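You operate a simulated robot arm through the tools that you are given. There is no shell and no other tool. Be economical: measure what you need, move in short steps, check, and stop when the job is done.

Carry out the task below with a simulated two-armed robot. There is one attempt and no reset: what you move stays moved.

Task
Pull out the air hose and blow the chips from the red channel.
Fine: that channel only, on the nozzle's 2 bar air; air off, hose wound in, nozzle back in its holder.

The check looks at the end state, three seconds after you hand in, the way a careful person would. Anything else that was tipped, shoved, dropped, spilled or broken makes it a failure.

Robot
Two 7-joint arms with three-finger grippers on one trunk, on a base that drives. Base frame: it is fixed to the floor where the robot stands at the start and does not move with it; the origin is under the middle of the robot, x ahead of it, y to its left, z up; the surface under the hand at the start is at about z = 870. Lengths are in mm, angles in rad, forces in N, time in s.
The left shoulder is at the start at [42, 154, 1007], the right one opposite. With the tool pointing down near the work surface each hand reaches from about 100 to 620 mm from the robot's upright axis, wherever it stands, measured 20 degrees to its own side. Places, roughly: air lever [400, 100, 900]; hose reel [900, 400, 2300]. Payload 2.69 kg a hand.
Tool frame (each hand has its own): the origin (TCP) lies between the finger pads and is the grasp point; the fingertips stand 29 mm ahead of it; z points along the fingers, y is the line along which they close. Largest opening 120 mm; the body of the gripper starts 78 mm behind the TCP.
Orientation is told as [roll, pitch, yaw] about the base's x, y, z axes, in that order, counted from this pose: with the fingers straight down and closing along the base's y, the tool's x points along the base's -x, its y along +y and its z along -z.

Tools
- The arms move only by the tool move_arm. It takes "left_moves", "right_moves" or both (then of equal length, played together; a hand with none holds still); each is one flat list of numbers, 7 for each row, row after row: the opening in per cent of the stroke, from 0 (shut) to 100 (fully open), then the shift along the tool's x, y, z in cm, then the turn, a rotation vector about the tool's x, y, z in rad. In form: [claw, tx, ty, tz, rx, ry, rz, claw, tx, ty, tz, rx, ry, rz, ...]. A call has 1 to 8 rows; each row is the pose to reach, as a shift and turn from the pose commanded when the call began, along the tool's axes at that moment. A row lasts 0.2 s, in which the tool goes at most 50 mm and 0.15 rad; a call with a longer step from one row to the next is refused whole, and so is a gripper value outside its range. Where a pose cannot be reached the arm comes as near as it can. A force on the tool above 90 N (or 10 N above the force at the start of the call, whichever is more), or a blocked arm, ends the call early, and 0.2 s more pass. Each finger halts on what it meets, pressing with about 43 N; the grip force reading is that of the motor and also rises with nothing between the fingers. The clock runs only during rows and for 0.2 s after the last one: add rows that repeat a pose to give the fingers time. The reply holds the time, the measured pose of the TCP, the force on the tool along the base axes, the opening and the grip force, in the units named above and with some noise, with the torque about the TCP (base axes, N m) and any sound that the robot's microphone picked up, and new pictures: "show" is both (left out), scene, wrist or none (wrist: the cameras of the hands that moved).
- Cameras (640 x 400 px; columns grow to the right, rows downward): "scene" is now at [138.2, -44.4, 1144.7]; the picture's right is [-0.37, -0.93, 0.00], its down [-0.58, 0.23, -0.78] and it looks along [0.72, -0.29, -0.62] (base axes); focal length 214 px, centre (320, 200). "left" rides on the left gripper at [63, 0, -104] in its tool frame; the picture's right is [0.00, 1.00, 0.00], its down [-0.83, 0.00, -0.56] and it looks along [-0.56, 0.00, 0.83] (tool axes); focal length 275 px, centre (320, 200). "right" rides on the right gripper at [63, 0, -104] in its tool frame; the picture's right is [0.01, 1.00, 0.00], its down [-0.83, 0.00, -0.56] and it looks along [-0.56, 0.00, 0.83] (tool axes); focal length 275 px, centre (320, 200). There is no depth. A picture from a camera that has moved, and an enlarged one, comes with that camera's place and axes in the base frame and with its lens. The place of the scene camera against the robot may be out by one fixed shift of up to 25 mm in any direction.
- slide_trunk(by): slides the trunk up (or, below 0, down) by that many mm; the arms and the scene camera ride with it, the base frame stays. It gives what a move gives, with no picture.
- steer(legs): drives the robot by 1 to 6 legs, each [ahead, left, turn to the left] in mm, mm and rad, along the robot's own axes; the way and the turn of a leg run together, so that a leg with both is an arc; at most 1500 mm and 3.142 rad a leg. The arms and the cameras ride along, it lands a little off, and it stops where it bumps. It gives what a move gives, and a new picture of the scene camera.
- head_to(pan, tilt): turns the head with the scene camera to pan (to the left, within 1.396 rad either way) and tilt (down, from -0.506 to 1.204), counted from straight ahead of the robot. It gives what a move gives, and a new picture of the scene camera.
- zoom(camera, box): a new picture of the part [left, top, right, bottom] of that camera's present view, enlarged. The clock stands still meanwhile.
- job_done(): hands the job in; it is judged then, once.

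Go step by step. Nothing tells you exact positions but the pictures and the camera data: compare them with the known pose of the tool, close in by small moves and look again before you grip or let go. The budget is 120 turns and 260 pictures, counting those below and the enlarged ones. Unless the task says otherwise, let go and move clear before handing in.

The tools are called after "Call:" as a command line: name --argument value ..., lists and objects as JSON in quotes. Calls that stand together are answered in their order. move_arm: Moves the arms, as the interface text tells. Its arguments: {"type":"object","properties":{"left_moves":{"type":"array","items":{"type":"number"}},"right_moves":{"type":"array","items":{"type":"number"}},"show":{"type":"string","enum":["both","scene","wrist","none"]}},"required":[]} The other tools are called the same way: slide_trunk (by) slides the trunk up or down; steer (legs) drives the base; head_to (pan, tilt) turns the head that bears the scene camera; zoom (camera, box) takes an enlarged picture of a part of a camera's view; job_done () hands the job in.

At the start:

```text
clock: 0.0
left_tool_pos: [400.5, 161.5, 998.6]
left_orientation: [0.0, -0.001, 0.0]
left_ft_force: [-0.8, -0.6, -0.2]
left_ft_torque: [0.02, 0.0, 0.03]
left_grip_width: 119.9
left_grip_force: 0.1
right_tool_pos: [424.9, -166.1, 999.0]
right_orientation: [0.0, -0.001, 0.0]
right_ft_force: [0.8, 0.9, -0.2]
right_ft_torque: [-0.05, -0.02, 0.0]
right_grip_width: 119.8
right_grip_force: 0.1
trunk travel left (down, up): [-375.0, 63.0]
robot x, y, heading: [-0.2, -1.8, -0.002]
head pan, tilt: [-0.384, 0.674]
```

scene: 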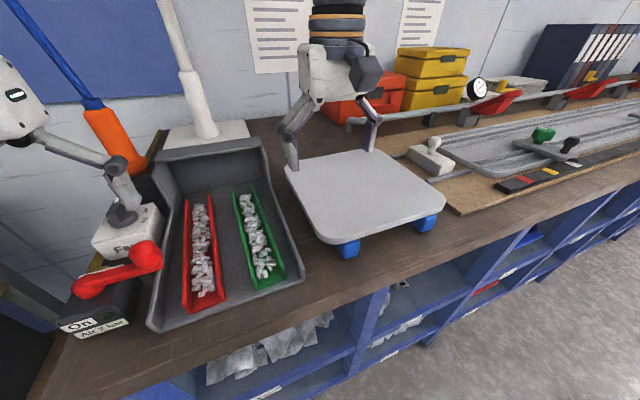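
right: 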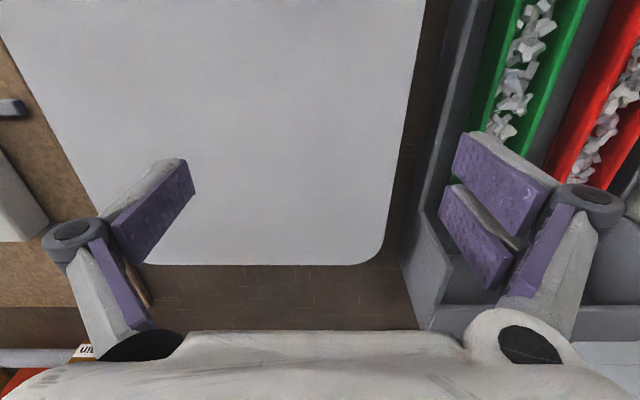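
left: 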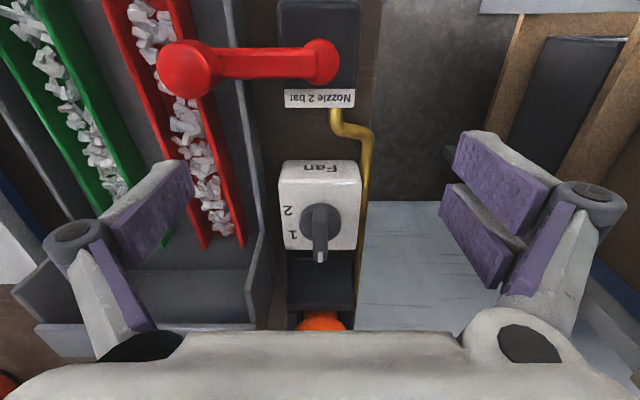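

I see the chip tray with a red and a green channel, a red lever, a fan knob and an orange item with a blue hose at the back left. I'll look around more before moving anything.

Call:
head_to --pan 0.4 --tilt 0.5

Call:
head_to --pan 0.3 --tilt -0.4

Call:
zoom --camera "left" --box '[220, 0, 420, 340]'

```text
clock: 1.1
left_tool_pos: [399.5, 161.2, 1000.5]
left_orientation: [0.001, 0.0, 0.001]
left_ft_force: [-0.2, -1.5, -0.5]
left_ft_torque: [0.01, -0.01, 0.0]
left_grip_width: 119.9
left_grip_force: 0.0
right_tool_pos: [425.1, -166.4, 1000.0]
right_orientation: [0.0, -0.002, -0.002]
right_ft_force: [0.2, -0.4, 0.5]
right_ft_torque: [-0.03, -0.02, 0.02]
right_grip_width: 120.1
right_grip_force: 0.2
trunk travel left (down, up): [-375.0, 63.0]
robot x, y, heading: [-2.1, -3.3, -0.002]
head pan, tilt: [0.4, 0.499]
camera scene: at [142.4, 23.1, 1160.1], right [0.39, -0.92, 0.0], down [-0.44, -0.19, -0.88], along [0.81, 0.34, -0.48], focal length 214 px, centre (320, 200)
```

scene: 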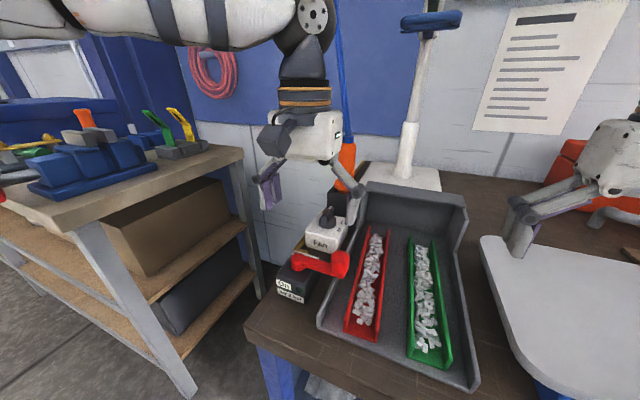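

```text
clock: 2.3
left_tool_pos: [401.0, 160.7, 999.8]
left_orientation: [0.0, 0.001, -0.002]
left_ft_force: [-0.4, 0.6, -0.3]
left_ft_torque: [-0.02, 0.01, 0.01]
left_grip_width: 119.9
left_grip_force: 0.1
right_tool_pos: [426.4, -166.8, 1000.2]
right_orientation: [-0.001, -0.002, 0.0]
right_ft_force: [0.0, 0.2, 0.7]
right_ft_torque: [-0.02, 0.0, 0.0]
right_grip_width: 120.1
right_grip_force: 0.0
trunk travel left (down, up): [-375.0, 63.0]
robot x, y, heading: [4.2, 1.6, -0.0]
head pan, tilt: [0.3, -0.4]
camera scene: at [128.5, 9.5, 1239.2], right [0.3, -0.96, 0.0], down [0.37, 0.11, -0.92], along [0.88, 0.27, 0.39], focal length 214 px, centre (320, 200)
```

scene: 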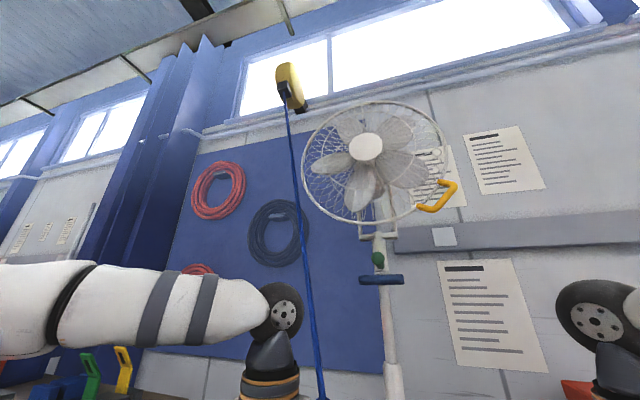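

```text
1.18 times, centred on (320, 170) of left
camera zoom: at [336.5, 161.5, 1103.2], right [0.0, 1.0, 0.0], down [0.83, 0.0, 0.56], along [0.56, 0.0, -0.83], focal length 324 px, centre (320, 235)
```

zoom: 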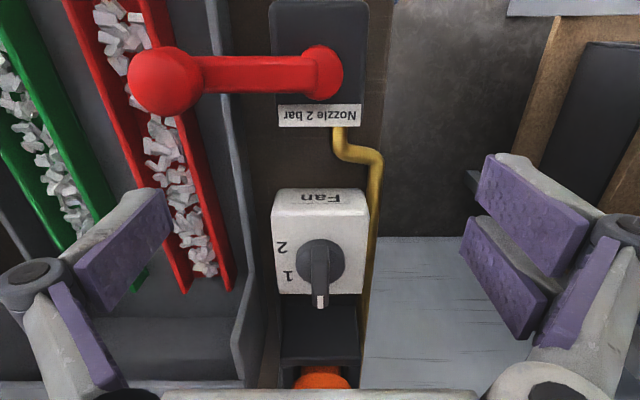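

The hose comes down from a yellow reel overhead to the orange nozzle behind the fan switch. I'll zoom on the details.

Call:
zoom --camera "scene" --box '[240, 40, 480, 300]'

Call:
head_to --pan 0.4 --tilt 0.5

Call:
zoom --camera "scene" --box '[260, 130, 400, 310]'

Call:
zoom --camera "scene" --box '[260, 230, 340, 310]'

```text
1.54 times, centred on (360, 170) of scene
camera zoom: at [128.5, 9.5, 1239.2], right [0.3, -0.96, 0.0], down [0.37, 0.11, -0.92], along [0.88, 0.27, 0.39], focal length 330 px, centre (258, 246)
```

zoom: 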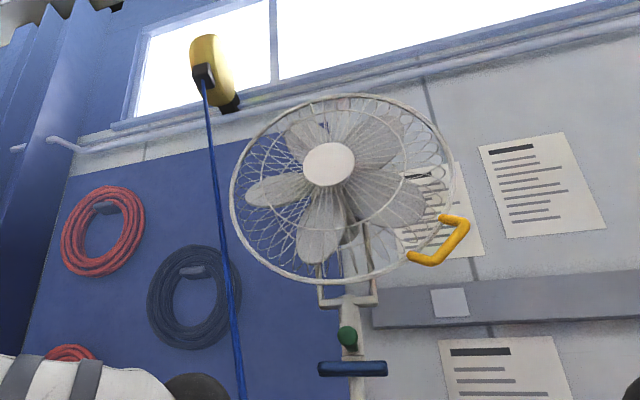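

```text
clock: 3.5
left_tool_pos: [400.3, 161.7, 1000.2]
left_orientation: [-0.001, 0.0, 0.001]
left_ft_force: [0.1, -0.4, 0.7]
left_ft_torque: [0.02, 0.0, 0.01]
left_grip_width: 119.8
left_grip_force: 0.1
right_tool_pos: [425.6, -165.2, 1000.6]
right_orientation: [0.0, -0.001, 0.0]
right_ft_force: [0.6, 0.8, -0.2]
right_ft_torque: [0.05, 0.02, 0.01]
right_grip_width: 119.9
right_grip_force: 0.0
trunk travel left (down, up): [-375.0, 63.0]
robot x, y, heading: [-1.6, -0.3, 0.002]
head pan, tilt: [0.4, 0.499]
camera scene: at [142.3, 23.2, 1160.2], right [0.39, -0.92, 0.0], down [-0.44, -0.19, -0.88], along [0.81, 0.34, -0.48], focal length 214 px, centre (320, 200)
```

scene: 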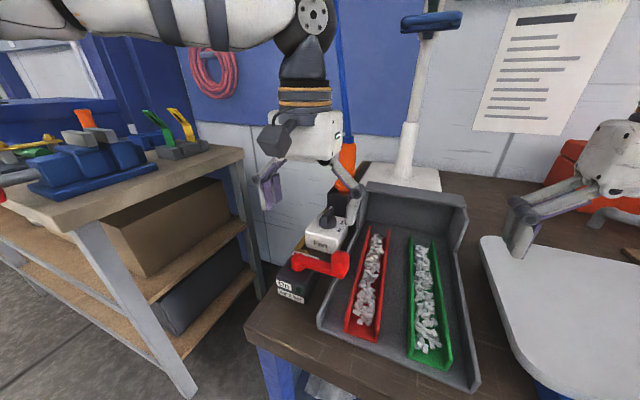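

```text
2.22 times, centred on (330, 220) of scene
camera zoom: at [142.3, 23.2, 1160.2], right [0.39, -0.92, 0.0], down [-0.44, -0.19, -0.88], along [0.81, 0.34, -0.48], focal length 477 px, centre (298, 156)
```

zoom: 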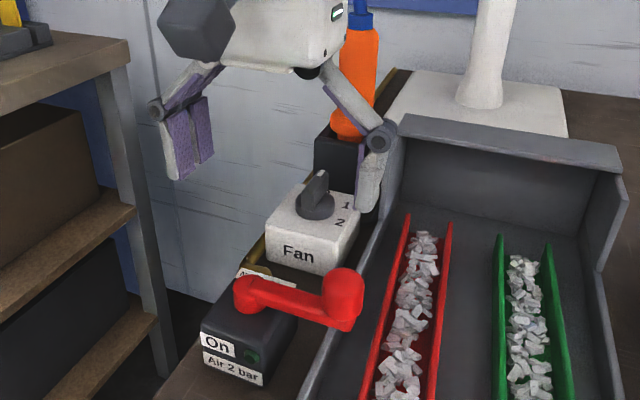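

```text
5.00 times, centred on (300, 270) of scene
camera zoom: at [142.3, 23.2, 1160.2], right [0.39, -0.92, 0.0], down [-0.44, -0.19, -0.88], along [0.81, 0.34, -0.48], focal length 1072 px, centre (420, -150)
```

zoom: 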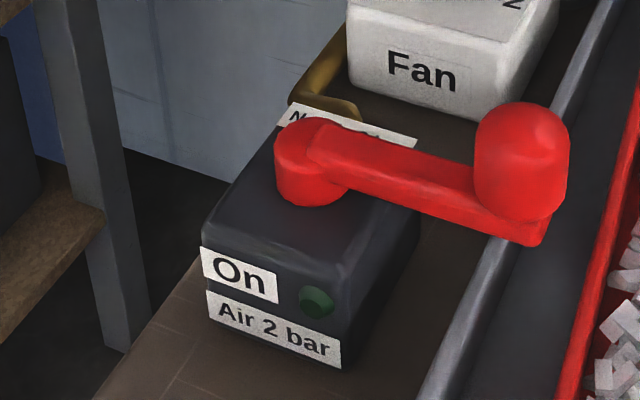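

The lever pivot is near (365,160) with its knob at about (366,87,930), and the nozzle is near (629,160,920–1000). The right hand suits the nozzle and the left hand the lever, so I'll raise both hands and then drive to the left.

Call:
move_arm --left_moves '[100, 0, 0, -4, 0, 0, 0, 100, 0, 0, -8, 0, 0, 0]' --right_moves '[100, 0, 0, -4, 0, 0, 0, 100, 0, 0, -8, 0, 0, 0]' --show "none"

Call:
steer --legs '[[0, 170, 0]]'

Call:
head_to --pan -0.05 --tilt 0.5

```text
clock: 4.1
left_tool_pos: [399.3, 163.0, 1079.6]
left_orientation: [0.0, -0.001, 0.001]
left_ft_force: [0.5, -0.1, -0.5]
left_ft_torque: [0.02, 0.0, 0.01]
left_grip_width: 120.2
left_grip_force: 0.1
right_tool_pos: [423.0, -168.4, 1082.0]
right_orientation: [0.0, -0.001, 0.002]
right_ft_force: [-0.4, 0.3, -0.1]
right_ft_torque: [0.03, -0.01, -0.01]
right_grip_width: 120.0
right_grip_force: 0.0
trunk travel left (down, up): [-375.0, 63.0]
robot x, y, heading: [-3.1, -0.2, 0.001]
head pan, tilt: [0.4, 0.499]
```

```text
clock: 6.1
left_tool_pos: [399.0, 333.8, 1077.8]
left_orientation: [0.0, -0.001, 0.005]
left_ft_force: [0.5, 0.0, 0.1]
left_ft_torque: [-0.01, -0.02, -0.03]
left_grip_width: 120.1
left_grip_force: 0.0
right_tool_pos: [423.0, 2.6, 1080.0]
right_orientation: [0.0, -0.002, 0.003]
right_ft_force: [-0.1, -0.3, -0.4]
right_ft_torque: [-0.06, -0.04, -0.01]
right_grip_width: 120.1
right_grip_force: 0.1
trunk travel left (down, up): [-375.0, 63.0]
robot x, y, heading: [-0.7, 168.4, 0.001]
head pan, tilt: [0.4, 0.499]
camera scene: at [141.9, 193.4, 1160.1], right [0.39, -0.92, 0.0], down [-0.44, -0.19, -0.88], along [0.81, 0.34, -0.48], focal length 214 px, centre (320, 200)
```

scene: 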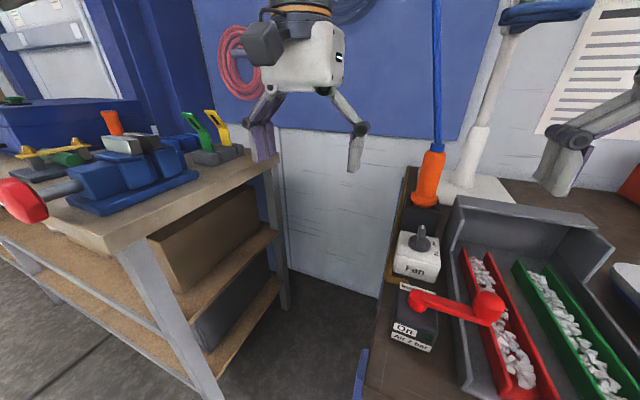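

```text
clock: 7.0
left_tool_pos: [396.6, 333.2, 1079.3]
left_orientation: [-0.001, 0.001, 0.002]
left_ft_force: [-0.6, -0.3, 0.1]
left_ft_torque: [-0.03, 0.01, 0.0]
left_grip_width: 119.9
left_grip_force: 0.0
right_tool_pos: [423.9, 2.7, 1080.8]
right_orientation: [-0.002, -0.001, 0.003]
right_ft_force: [-1.2, -0.1, 0.0]
right_ft_torque: [0.02, -0.02, -0.01]
right_grip_width: 120.1
right_grip_force: 0.0
trunk travel left (down, up): [-375.0, 63.0]
robot x, y, heading: [-2.4, 170.3, 0.004]
head pan, tilt: [-0.051, 0.499]
camera scene: at [149.1, 153.2, 1160.1], right [-0.05, -1.0, 0.0], down [-0.48, 0.02, -0.88], along [0.88, -0.04, -0.48], focal length 214 px, centre (320, 200)
```

scene: 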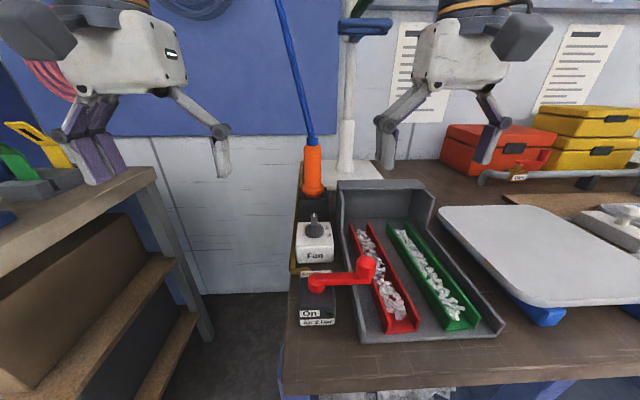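

The view is clear now. I'll zoom on the nozzle and the channel ends.

Call:
zoom --camera "scene" --box '[280, 130, 360, 210]'

Call:
zoom --camera "scene" --box '[290, 180, 500, 350]'

```text
5.00 times, centred on (320, 170) of scene
camera zoom: at [149.1, 153.2, 1160.1], right [-0.05, -1.0, 0.0], down [-0.48, 0.02, -0.88], along [0.88, -0.04, -0.48], focal length 1072 px, centre (320, 350)
```

zoom: 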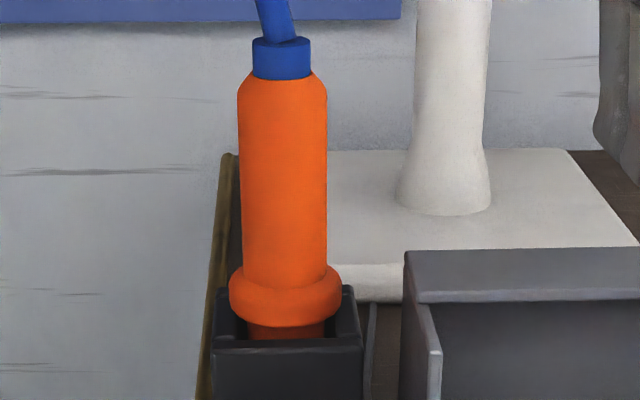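

```text
2.35 times, centred on (395, 265) of scene
camera zoom: at [149.1, 153.2, 1160.1], right [-0.05, -1.0, 0.0], down [-0.48, 0.02, -0.88], along [0.88, -0.04, -0.48], focal length 505 px, centre (144, 47)
```

zoom: 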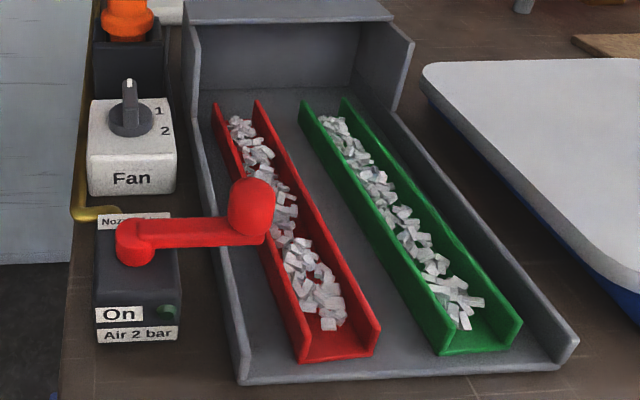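

The nozzle body is about 40 mm wide and stands near (595,150), z 955–1050. I'll bring the right hand to a standoff with its fingers at 45° down and forward.

Call:
move_arm --right_moves '[95, -1.3, 2.4, -0.4, 0, -0.131, 0, 90, -2.6, 4.9, -0.7, 0, -0.262, 0, 85, -4, 7.3, -1.1, 0, -0.393, 0, 80, -5.3, 9.8, -1.4, 0, -0.524, 0, 75, -6.6, 12.2, -1.8, 0, -0.654, 0, 75, -7.9, 14.7, -2.1, 0, -0.785, 0]'

```text
clock: 8.4
left_tool_pos: [397.7, 333.8, 1079.0]
left_orientation: [-0.001, 0.001, 0.004]
left_ft_force: [-0.7, 0.6, 0.1]
left_ft_torque: [-0.01, 0.01, -0.03]
left_grip_width: 120.1
left_grip_force: 0.1
right_tool_pos: [502.8, 152.6, 1104.1]
right_orientation: [0.002, -0.789, 0.002]
right_ft_force: [-0.5, -0.1, -0.5]
right_ft_torque: [0.01, 0.03, -0.03]
right_grip_width: 89.9
right_grip_force: 0.1
trunk travel left (down, up): [-375.0, 63.0]
robot x, y, heading: [-1.2, 168.1, 0.002]
head pan, tilt: [-0.051, 0.499]
camera scene: at [149.1, 153.6, 1160.1], right [-0.05, -1.0, 0.0], down [-0.48, 0.02, -0.88], along [0.88, -0.04, -0.48], focal length 214 px, centre (320, 200)
camera right: at [383.3, 151.0, 1131.7], right [-0.01, 1.0, 0.0], down [0.19, 0.0, 0.98], along [0.98, 0.01, -0.19], focal length 275 px, centre (320, 200)
```

scene: 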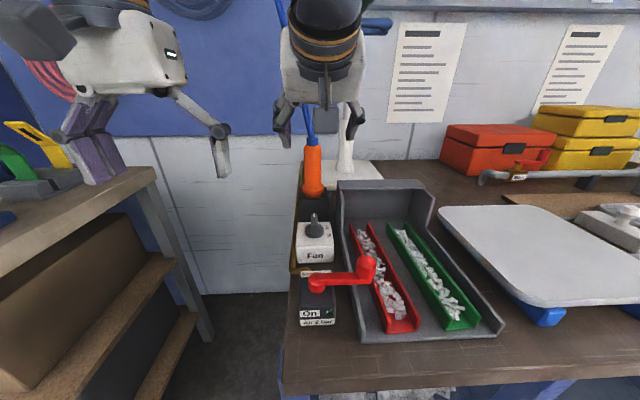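
right: 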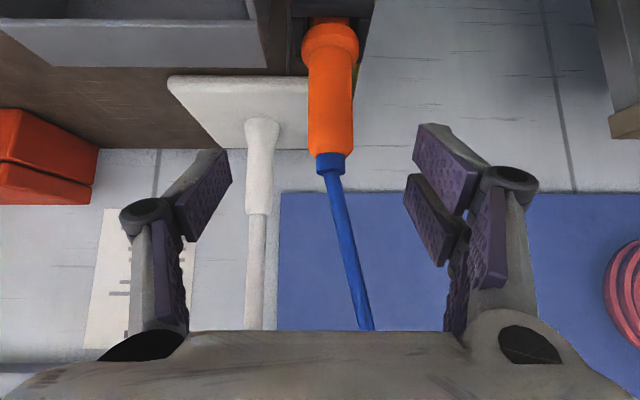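

I put the nozzle axis at about (620,163), with the body spanning z 940–1043. I'll advance part of the way and check.

Call:
move_arm --right_moves '[75, -0.2, 0.4, 3.5, 0, 0, 0, 75, -0.4, 0.8, 7, 0, 0, 0, 75, -0.6, 1.0, 10.5, 0, 0, 0]'

```text
clock: 9.2
left_tool_pos: [397.7, 334.9, 1077.9]
left_orientation: [0.0, -0.001, 0.004]
left_ft_force: [0.8, 0.4, -0.2]
left_ft_torque: [-0.03, -0.01, -0.01]
left_grip_width: 120.0
left_grip_force: 0.0
right_tool_pos: [582.4, 161.3, 1031.2]
right_orientation: [0.003, -0.788, 0.004]
right_ft_force: [-0.3, 0.8, -0.1]
right_ft_torque: [-0.02, 0.01, -0.03]
right_grip_width: 89.9
right_grip_force: 0.1
trunk travel left (down, up): [-375.0, 63.0]
robot x, y, heading: [-2.5, 171.7, 0.003]
head pan, tilt: [-0.051, 0.499]
camera scene: at [149.6, 153.4, 1160.0], right [-0.05, -1.0, 0.0], down [-0.48, 0.02, -0.88], along [0.88, -0.04, -0.48], focal length 214 px, centre (320, 200)
camera right: at [461.9, 161.7, 1060.4], right [-0.01, 1.0, 0.0], down [0.19, 0.0, 0.98], along [0.98, 0.01, -0.19], focal length 275 px, centre (320, 200)
```

scene: 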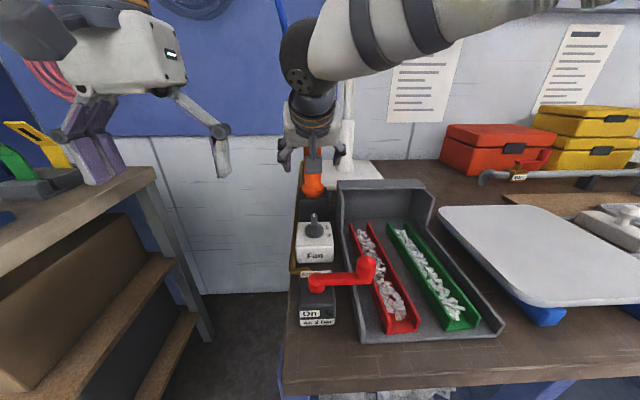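
right: 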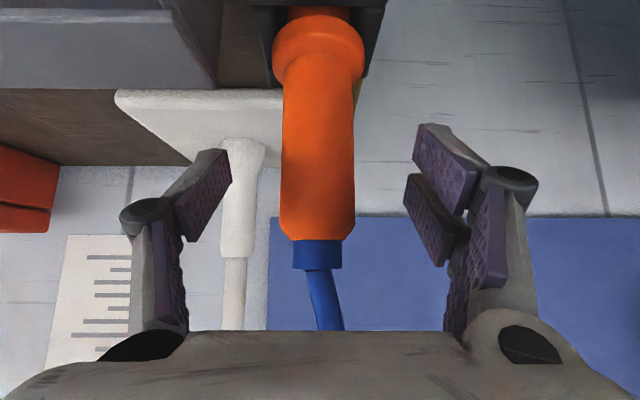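

Alignment is good. I'll advance the last 48 mm and close.

Call:
move_arm --right_moves '[75, -0.2, 0.1, 2.5, 0, 0, 0, 75, -0.4, 0.1, 4.8, 0, 0, 0, 75, -0.4, 0.1, 4.8, 0, 0, 0, 45, -0.4, 0.1, 4.8, 0, 0, 0, 15, -0.4, 0.1, 4.8, 0, 0, 0, 15, -0.4, 0.1, 4.8, 0, 0, 0]'

```text
clock: 10.6
left_tool_pos: [399.0, 333.0, 1079.7]
left_orientation: [0.0, -0.001, 0.004]
left_ft_force: [0.5, 0.6, 0.2]
left_ft_torque: [0.03, 0.04, -0.02]
left_grip_width: 120.1
left_grip_force: 0.0
right_tool_pos: [615.7, 161.3, 1001.1]
right_orientation: [0.0, -0.786, 0.004]
right_ft_force: [-1.9, -0.4, 2.3]
right_ft_torque: [0.31, 0.35, 0.11]
right_grip_width: 34.8
right_grip_force: 43.0
trunk travel left (down, up): [-375.0, 63.0]
robot x, y, heading: [-0.9, 171.4, 0.004]
head pan, tilt: [-0.051, 0.499]
camera scene: at [149.0, 153.0, 1160.1], right [-0.05, -1.0, 0.0], down [-0.48, 0.02, -0.88], along [0.88, -0.04, -0.48], focal length 214 px, centre (320, 200)
camera right: at [497.3, 161.2, 1029.6], right [-0.01, 1.0, 0.0], down [0.19, 0.0, 0.98], along [0.98, 0.01, -0.19], focal length 275 px, centre (320, 200)
```

scene: 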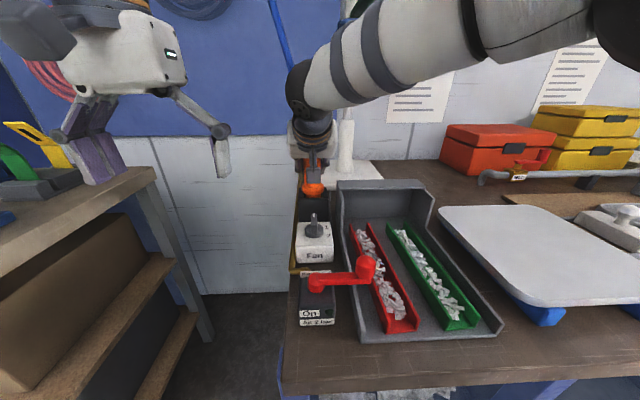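
right: 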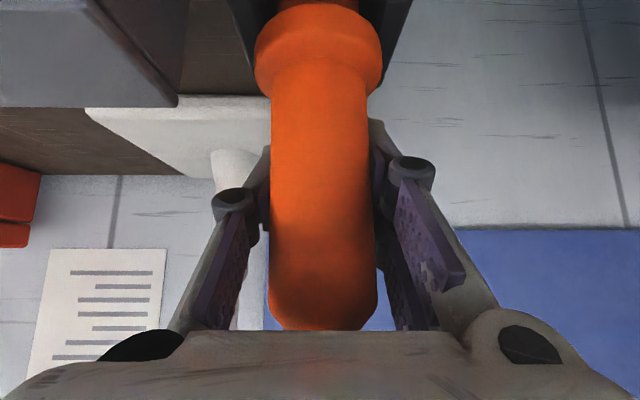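

Gripped at 35 mm width. I'm recording the holder pose as TCP (616,161,1001), and next I'll lift straight up.

Call:
move_arm --right_moves '[15, -1.4, 0, -1.4, 0, 0, 0, 15, -3.5, 0, -3.5, 0, 0, 0, 15, -5.7, 0, -5.7, 0, 0, 0, 15, -8.5, 0, -8.5, 0, 0, 0]'

```text
clock: 11.6
left_tool_pos: [398.3, 333.4, 1078.6]
left_orientation: [0.001, -0.001, 0.004]
left_ft_force: [0.7, -0.7, -0.1]
left_ft_torque: [-0.03, 0.01, 0.0]
left_grip_width: 119.8
left_grip_force: 0.0
right_tool_pos: [616.7, 160.3, 1122.2]
right_orientation: [-0.002, -0.785, 0.005]
right_ft_force: [-0.3, 0.5, -0.9]
right_ft_torque: [-0.01, 0.03, -0.02]
right_grip_width: 34.7
right_grip_force: 43.1
trunk travel left (down, up): [-375.0, 63.0]
robot x, y, heading: [4.4, 169.2, 0.004]
head pan, tilt: [-0.051, 0.499]
camera scene: at [149.0, 153.2, 1160.1], right [-0.05, -1.0, 0.0], down [-0.48, 0.02, -0.88], along [0.88, -0.04, -0.48], focal length 214 px, centre (320, 200)
camera right: at [498.2, 159.9, 1151.4], right [-0.01, 1.0, 0.0], down [0.19, 0.0, 0.98], along [0.98, 0.01, -0.19], focal length 275 px, centre (320, 200)
```

scene: 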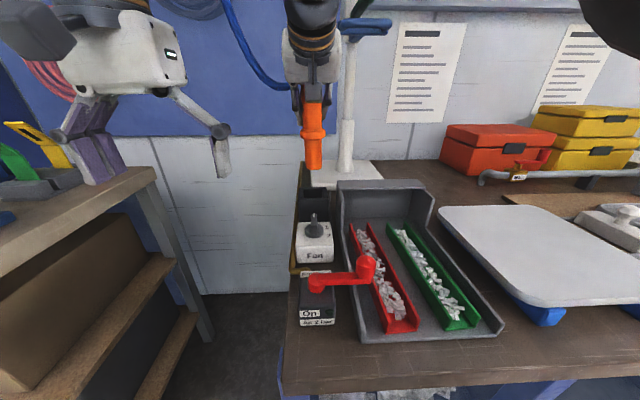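
right: 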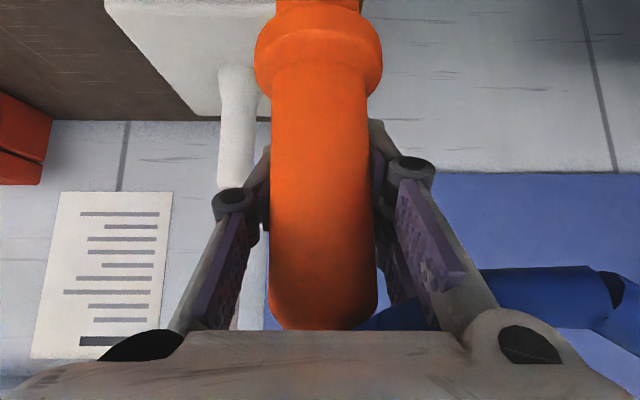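

The nozzle is out; its tip is about 130 mm below the grip. I'll raise it a little more and drive back so there is room to lay it behind the channel's near end.

Call:
move_arm --right_moves '[15, -1.5, -1.0, -1.5, 0, 0, 0, 15, -2.8, -4, -2.8, 0, 0, 0]' --show "none"

Call:
steer --legs '[[-220, 0, 0]]'

```text
clock: 12.2
left_tool_pos: [398.4, 333.4, 1077.9]
left_orientation: [0.0, 0.0, 0.005]
left_ft_force: [0.4, 0.2, -0.7]
left_ft_torque: [0.04, 0.01, 0.02]
left_grip_width: 119.8
left_grip_force: 0.1
right_tool_pos: [616.0, 121.0, 1161.2]
right_orientation: [0.003, -0.785, 0.003]
right_ft_force: [0.6, 0.7, -1.5]
right_ft_torque: [-0.03, -0.03, 0.04]
right_grip_width: 34.9
right_grip_force: 42.6
trunk travel left (down, up): [-375.0, 63.0]
robot x, y, heading: [-1.6, 169.1, 0.006]
head pan, tilt: [-0.051, 0.499]
```

```text
clock: 13.8
left_tool_pos: [178.8, 331.4, 1079.1]
left_orientation: [0.0, -0.001, 0.005]
left_ft_force: [-0.6, 0.0, 1.3]
left_ft_torque: [0.02, -0.03, -0.02]
left_grip_width: 120.1
left_grip_force: 0.2
right_tool_pos: [397.8, 121.0, 1162.7]
right_orientation: [0.003, -0.785, 0.004]
right_ft_force: [-0.7, 0.1, -1.1]
right_ft_torque: [0.05, -0.01, 0.01]
right_grip_width: 34.9
right_grip_force: 42.7
trunk travel left (down, up): [-375.0, 63.0]
robot x, y, heading: [-220.5, 165.0, 0.007]
head pan, tilt: [-0.051, 0.499]
camera scene: at [-70.3, 152.2, 1160.2], right [-0.05, -1.0, 0.0], down [-0.48, 0.02, -0.88], along [0.88, -0.04, -0.48], focal length 214 px, centre (320, 200)
```

scene: 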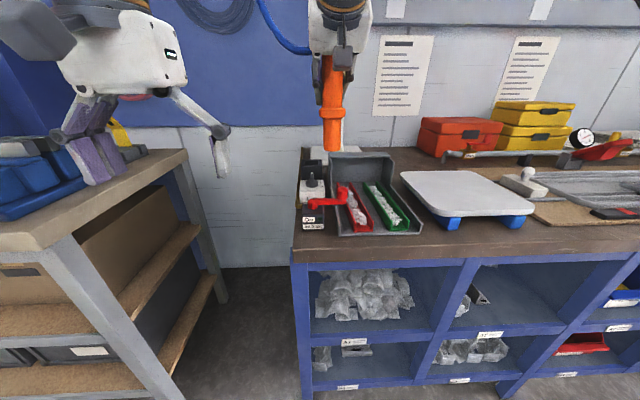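

Next I'll lay the nozzle over to about 35° below horizontal and bring it above the near end of the red channel, air still off.

Call:
move_arm --right_moves '[15, 3.7, -1.16, -1.0, 0, -0.137, 0, 15, 7.4, -2.3, -2.0, 0, -0.274, 0, 15, 11.1, -3.5, -3.0, 0, -0.411, 0, 15, 14.8, -4.6, -4.0, 0, -0.549, 0, 15, 18.5, -5.8, -5.0, 0, -0.686, 0, 15, 22.2, -6.95, -6.1, 0, -0.823, 0, 15, 25.9, -8.1, -7.1, 0, -0.96, 0]'

Call:
head_to --pan -0.25 --tilt 0.65

```text
clock: 15.4
left_tool_pos: [179.3, 332.6, 1078.7]
left_orientation: [0.0, 0.001, 0.003]
left_ft_force: [0.9, -0.3, -0.2]
left_ft_torque: [-0.02, -0.05, 0.02]
left_grip_width: 120.0
left_grip_force: 0.0
right_tool_pos: [398.4, 121.3, 1162.1]
right_orientation: [0.003, -0.787, 0.002]
right_ft_force: [0.1, -0.1, -1.9]
right_ft_torque: [-0.05, -0.04, 0.03]
right_grip_width: 34.4
right_grip_force: 43.4
right hand out of reach, approached as far as the arm can: row 1, 2, 3, 4, 5, 6, 7
trunk travel left (down, up): [-375.0, 63.0]
robot x, y, heading: [-218.7, 169.9, 0.004]
head pan, tilt: [-0.051, 0.499]
camera scene: at [-69.7, 152.2, 1160.1], right [-0.05, -1.0, 0.0], down [-0.48, 0.02, -0.88], along [0.88, -0.04, -0.48], focal length 214 px, centre (320, 200)
camera right: at [278.9, 120.4, 1190.7], right [-0.01, 1.0, 0.0], down [0.19, 0.0, 0.98], along [0.98, 0.01, -0.19], focal length 275 px, centre (320, 200)
```

scene: 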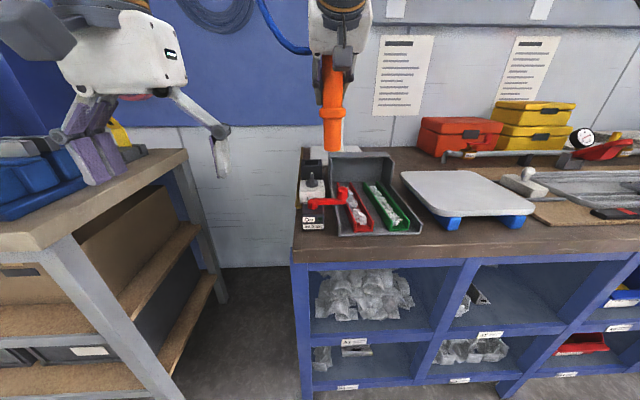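
right: 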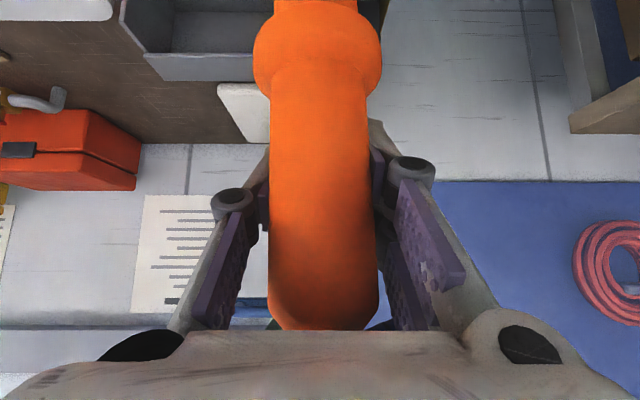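

```text
clock: 16.2
left_tool_pos: [178.8, 333.1, 1078.8]
left_orientation: [0.001, 0.0, 0.003]
left_ft_force: [0.1, 1.2, -0.2]
left_ft_torque: [0.03, 0.0, -0.02]
left_grip_width: 119.8
left_grip_force: 0.0
right_tool_pos: [397.9, 120.5, 1161.9]
right_orientation: [0.002, -0.787, 0.005]
right_ft_force: [0.2, 0.0, -1.7]
right_ft_torque: [-0.02, -0.04, -0.01]
right_grip_width: 35.4
right_grip_force: 43.3
trunk travel left (down, up): [-375.0, 63.0]
robot x, y, heading: [-220.4, 167.6, 0.002]
head pan, tilt: [-0.25, 0.649]
camera scene: at [-76.4, 135.4, 1146.8], right [-0.24, -0.97, 0.0], down [-0.59, 0.15, -0.8], along [0.77, -0.19, -0.6], focal length 214 px, centre (320, 200)
```

scene: 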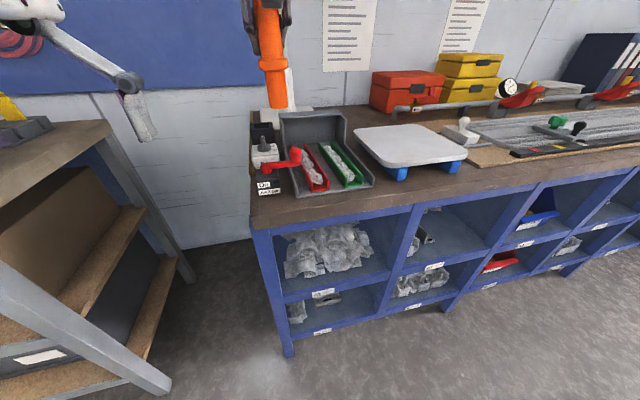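

The arm refused the combined tilt. I'll test a pure translation back and down first.

Call:
move_arm --right_moves '[15, 2.5, -1, -1.0, 0, 0, 0, 15, 5, -2, -2, 0, 0, 0, 15, 7.5, -3, -3, 0, 0, 0]' --show "none"

Call:
move_arm --right_moves '[15, 0, 0, 0, 0, -0.12, 0, 15, 0, 0, 0, 0, -0.24, 0]' --show "none"

```text
clock: 17.0
left_tool_pos: [179.7, 331.8, 1079.1]
left_orientation: [0.0, 0.001, 0.005]
left_ft_force: [0.2, -0.2, 0.6]
left_ft_torque: [0.03, -0.05, 0.0]
left_grip_width: 119.9
left_grip_force: 0.0
right_tool_pos: [316.9, 95.7, 1129.3]
right_orientation: [0.004, -0.79, 0.003]
right_ft_force: [-0.5, 0.2, -1.4]
right_ft_torque: [0.0, -0.02, -0.02]
right_grip_width: 35.4
right_grip_force: 43.1
trunk travel left (down, up): [-375.0, 63.0]
robot x, y, heading: [-224.7, 170.3, 0.002]
head pan, tilt: [-0.25, 0.649]
```

```text
clock: 17.6
left_tool_pos: [178.0, 333.1, 1078.4]
left_orientation: [-0.001, 0.001, 0.002]
left_ft_force: [-0.6, 0.7, 0.1]
left_ft_torque: [-0.03, 0.01, 0.02]
left_grip_width: 119.6
left_grip_force: 0.0
right_tool_pos: [315.4, 97.8, 1129.6]
right_orientation: [0.005, -1.028, -0.001]
right_ft_force: [-0.2, 0.2, -1.8]
right_ft_torque: [-0.02, 0.02, 0.0]
right_grip_width: 35.4
right_grip_force: 43.1
trunk travel left (down, up): [-375.0, 63.0]
robot x, y, heading: [-221.5, 167.5, 0.001]
head pan, tilt: [-0.25, 0.649]
```

That works. I'll keep tilting in place.

Call:
move_arm --right_moves '[15, 0, 0, 0, 0, -0.13, 0, 15, 0, 0, 0, 0, -0.26, 0, 15, 0, 0, 0, 0, -0.39, 0]' --show "none"

Call:
move_arm --right_moves '[15, 0, 0, 0, 0, -0.13, 0, 15, 0, 0, 0, 0, -0.26, 0]' --show "scene"

```text
clock: 18.4
left_tool_pos: [179.9, 332.5, 1078.3]
left_orientation: [0.0, 0.001, 0.004]
left_ft_force: [0.0, 0.2, 0.8]
left_ft_torque: [-0.02, -0.03, -0.02]
left_grip_width: 120.0
left_grip_force: 0.0
right_tool_pos: [315.9, 99.7, 1131.4]
right_orientation: [0.01, -1.419, -0.007]
right_ft_force: [1.8, 1.4, 2.8]
right_ft_torque: [-0.06, 0.34, -0.09]
right_grip_width: 35.4
right_grip_force: 42.6
trunk travel left (down, up): [-375.0, 63.0]
robot x, y, heading: [-216.9, 166.5, 0.003]
head pan, tilt: [-0.25, 0.649]
```

```text
clock: 19.0
left_tool_pos: [179.6, 333.7, 1078.7]
left_orientation: [0.0, 0.0, 0.004]
left_ft_force: [0.3, 0.7, 0.1]
left_ft_torque: [0.01, -0.02, -0.02]
left_grip_width: 119.9
left_grip_force: 0.0
right_tool_pos: [314.6, 99.3, 1130.9]
right_orientation: [3.123, -1.463, -3.123]
right_ft_force: [2.0, 1.7, 3.0]
right_ft_torque: [-0.03, 0.34, -0.12]
right_grip_width: 35.1
right_grip_force: 43.1
trunk travel left (down, up): [-375.0, 63.0]
robot x, y, heading: [-222.7, 167.0, 0.006]
head pan, tilt: [-0.25, 0.649]
camera scene: at [-76.1, 135.6, 1146.7], right [-0.24, -0.97, 0.0], down [-0.59, 0.15, -0.8], along [0.77, -0.19, -0.6], focal length 214 px, centre (320, 200)
```

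scene: 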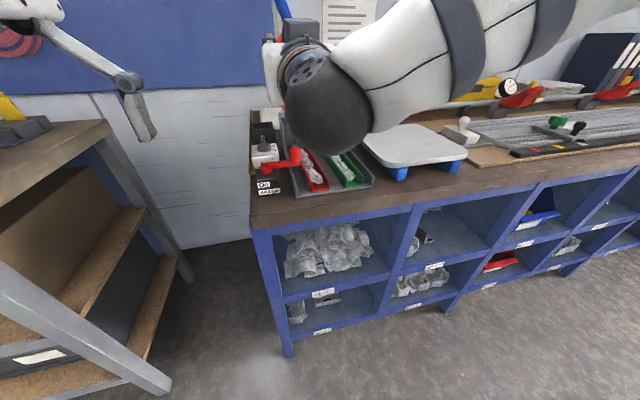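

The nozzle now points about 39° below horizontal toward the back. I'll move it to just behind and above the near end of the red channel.

Call:
move_arm --right_moves '[15, 1.9, -1.2, -3.1, 0, 0, 0, 15, 3.7, -2.4, -6.2, 0, 0, 0, 15, 5.6, -3.6, -9.3, 0, 0, 0, 15, 7.5, -4.9, -12.4, 0, 0, 0, 15, 9.4, -6.1, -15.5, 0, 0, 0]'

```text
clock: 20.2
left_tool_pos: [180.6, 332.2, 1079.3]
left_orientation: [-0.001, 0.0, 0.003]
left_ft_force: [-0.3, -0.1, -0.1]
left_ft_torque: [-0.03, 0.02, 0.02]
left_grip_width: 119.6
left_grip_force: 0.1
right_tool_pos: [228.5, 81.9, 1016.1]
right_orientation: [3.136, -1.464, -3.134]
right_ft_force: [3.4, 1.9, 3.1]
right_ft_torque: [-0.02, 0.37, -0.13]
right_grip_width: 35.3
right_grip_force: 42.8
right hand out of reach, approached as far as the arm can: row 3, 4, 5
trunk travel left (down, up): [-375.0, 63.0]
robot x, y, heading: [-224.1, 166.8, 0.007]
head pan, tilt: [-0.25, 0.649]
camera scene: at [-75.8, 136.0, 1146.6], right [-0.24, -0.97, 0.0], down [-0.59, 0.15, -0.8], along [0.77, -0.19, -0.6], focal length 214 px, centre (320, 200)
camera right: at [131.7, 82.2, 942.5], right [0.0, 1.0, 0.0], down [-0.64, 0.0, 0.77], along [0.77, 0.0, 0.64], focal length 275 px, centre (320, 200)
```

scene: 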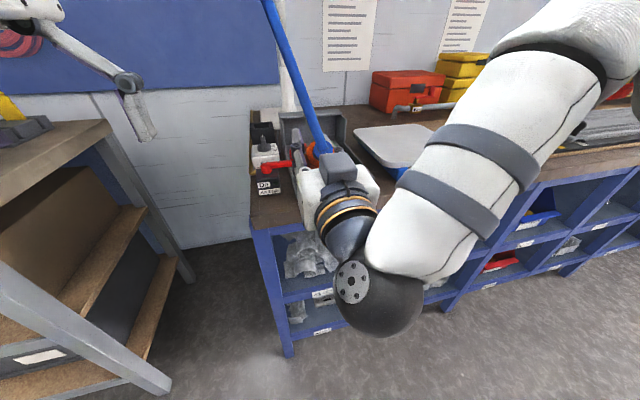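
right: 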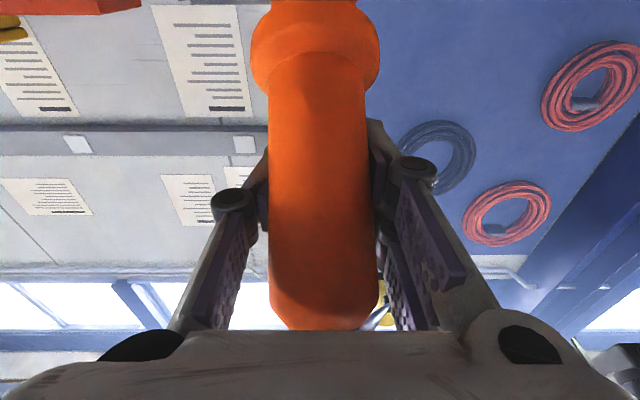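

The arm is folded at its limit and the tip is close to the lever knob. I'll back the base by 110 mm, which takes the tip away from the knob.

Call:
steer --legs '[[-110, 0, 0]]'

```text
clock: 21.4
left_tool_pos: [68.3, 331.7, 1078.0]
left_orientation: [-0.001, -0.002, 0.0]
left_ft_force: [-0.1, 0.1, 0.5]
left_ft_torque: [-0.01, -0.03, 0.03]
left_grip_width: 120.0
left_grip_force: 0.1
right_tool_pos: [118.3, 80.2, 1017.0]
right_orientation: [3.134, -1.463, -3.134]
right_ft_force: [2.7, 1.3, 4.1]
right_ft_torque: [0.05, 0.39, -0.07]
right_grip_width: 35.4
right_grip_force: 43.2
trunk travel left (down, up): [-375.0, 63.0]
robot x, y, heading: [-329.1, 171.0, 0.006]
head pan, tilt: [-0.25, 0.649]
camera scene: at [-187.7, 134.9, 1146.9], right [-0.25, -0.97, 0.0], down [-0.59, 0.15, -0.8], along [0.77, -0.2, -0.6], focal length 214 px, centre (320, 200)
```

scene: 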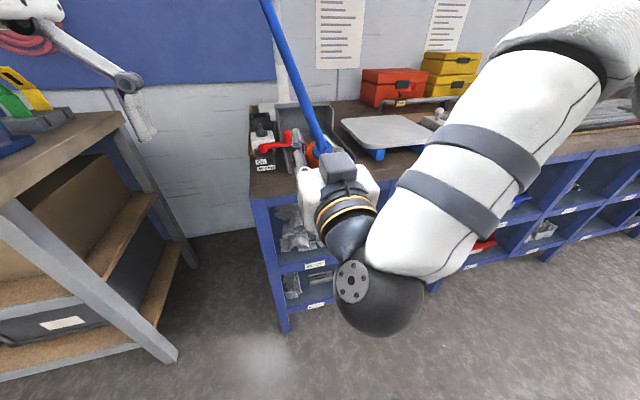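

Next I'll bring the tip to just behind the channel's near end, aiming for about (275,38,905).

Call:
move_arm --right_moves '[15, 1.0, -2.1, 1.0, 0, 0, 0, 15, 2.0, -4.2, 3.0, 0, 0, 0, 15, 3.4, -4.2, 5.0, 0, 0, 0]' --show "none"

Call:
zoom --camera "scene" --box '[240, 80, 400, 200]'

Call:
zoom --camera "left" --box '[0, 0, 640, 400]'

```text
clock: 22.2
left_tool_pos: [70.5, 332.1, 1078.8]
left_orientation: [0.0, 0.001, 0.001]
left_ft_force: [-0.9, 0.8, 1.0]
left_ft_torque: [-0.01, -0.02, 0.0]
left_grip_width: 119.9
left_grip_force: 0.1
right_tool_pos: [171.8, 36.8, 988.0]
right_orientation: [3.132, -1.464, -3.131]
right_ft_force: [1.6, 1.9, 4.2]
right_ft_torque: [-0.03, 0.41, -0.12]
right_grip_width: 35.1
right_grip_force: 43.2
trunk travel left (down, up): [-375.0, 63.0]
robot x, y, heading: [-328.3, 169.0, 0.001]
head pan, tilt: [-0.25, 0.649]
```

```text
3.33 times, centred on (320, 140) of scene
camera zoom: at [-186.5, 135.0, 1146.6], right [-0.25, -0.97, 0.0], down [-0.59, 0.15, -0.8], along [0.77, -0.2, -0.6], focal length 715 px, centre (320, 400)
```

zoom: 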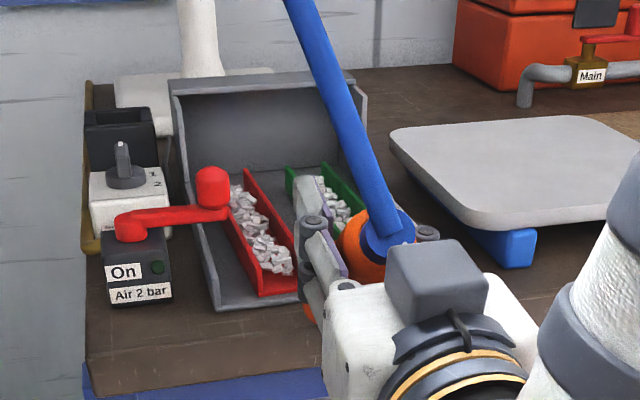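

```text
1.00 times, centred on (320, 200) of left (not enlarged: the box is as wide or as high as the picture)
camera zoom: at [6.3, 332.1, 1181.5], right [0.0, 1.0, 0.0], down [0.83, 0.0, 0.56], along [0.56, 0.0, -0.83], focal length 275 px, centre (320, 200)
```

zoom: 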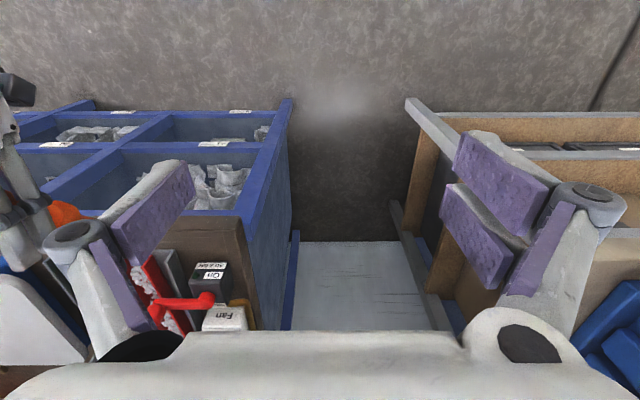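

There is also a "Main" valve further right. I'll zoom on the left wrist view, which is more accurate, and on the Main valve.

Call:
zoom --camera "left" --box '[20, 180, 260, 340]'

Call:
zoom --camera "scene" --box '[340, 60, 460, 140]'

```text
2.50 times, centred on (140, 260) of left
camera zoom: at [6.3, 332.1, 1181.5], right [0.0, 1.0, 0.0], down [0.83, 0.0, 0.56], along [0.56, 0.0, -0.83], focal length 688 px, centre (770, 50)
```

zoom: 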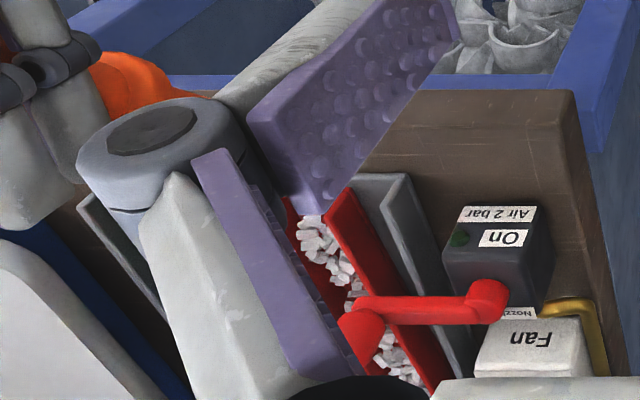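

```text
5.00 times, centred on (400, 100) of scene
camera zoom: at [-186.5, 135.0, 1146.6], right [-0.25, -0.97, 0.0], down [-0.59, 0.15, -0.8], along [0.77, -0.2, -0.6], focal length 1072 px, centre (-80, 700)
```

zoom: 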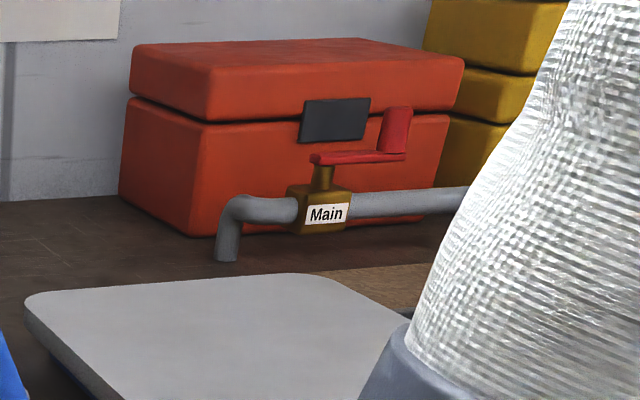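

Main is in line with its pipe and stays untouched. Next the left hand turns to about 25° below horizontal and heads toward the lever knob.

Call:
move_arm --left_moves '[90, -1.1, -0.9, 0.35, 0.025, -0.14, 0.039, 80, -2.2, -1.8, 0.7, 0.049, -0.28, 0.078, 70, -3.4, -2.7, 1.1, 0.074, -0.42, 0.117, 60, -4.5, -3.6, 1.45, 0.099, -0.56, 0.155, 55, -5.6, -4.5, 1.8, 0.124, -0.701, 0.194, 50, -6.7, -5.4, 2.2, 0.148, -0.841, 0.233, 50, -7.9, -6.3, 2.5, 0.173, -0.981, 0.272, 50, -9, -7.2, 2.9, 0.198, -1.121, 0.311]'

```text
clock: 24.0
left_tool_pos: [159.8, 259.3, 1050.7]
left_orientation: [-0.003, -1.132, -0.346]
left_ft_force: [0.1, 0.0, 0.0]
left_ft_torque: [0.0, 0.04, 0.01]
left_grip_width: 60.0
left_grip_force: 0.0
right_tool_pos: [171.5, 37.0, 988.2]
right_orientation: [3.135, -1.464, -3.134]
right_ft_force: [3.7, 1.3, 3.2]
right_ft_torque: [-0.06, 0.39, -0.12]
right_grip_width: 35.6
right_grip_force: 43.7
trunk travel left (down, up): [-375.0, 63.0]
robot x, y, heading: [-331.9, 169.8, 0.002]
head pan, tilt: [-0.25, 0.649]
camera scene: at [-186.6, 135.0, 1146.7], right [-0.25, -0.97, 0.0], down [-0.59, 0.15, -0.8], along [0.77, -0.2, -0.6], focal length 214 px, centre (320, 200)
camera left: at [45.1, 301.5, 1036.6], right [0.34, 0.94, 0.0], down [-0.14, 0.05, 0.99], along [0.93, -0.34, 0.15], focal length 275 px, centre (320, 200)
```

scene: 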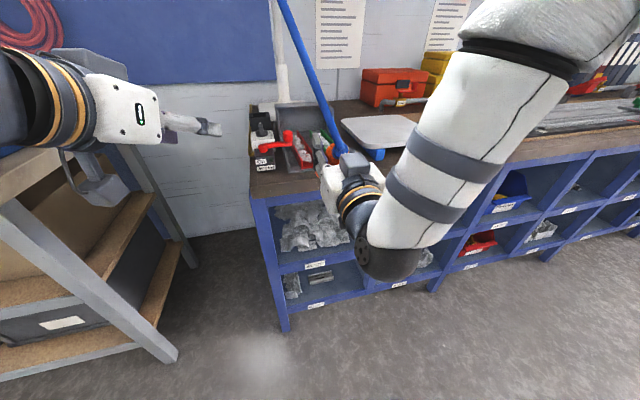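
left: 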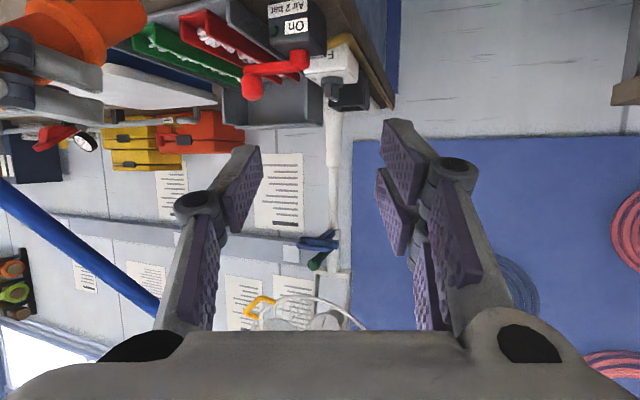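

Good view from the left wrist. I'll zoom on the channel, nozzle and lever.

Call:
zoom --camera "left" --box '[40, 0, 360, 130]'

```text
2.00 times, centred on (200, 65) of left
camera zoom: at [45.1, 301.5, 1036.6], right [0.34, 0.94, 0.0], down [-0.14, 0.05, 0.99], along [0.93, -0.34, 0.15], focal length 551 px, centre (560, 470)
```

zoom: 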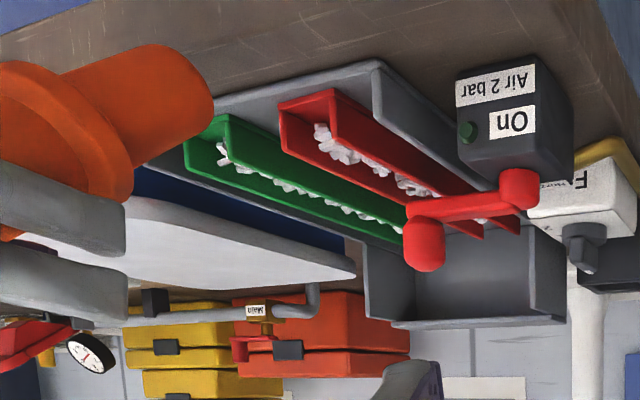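

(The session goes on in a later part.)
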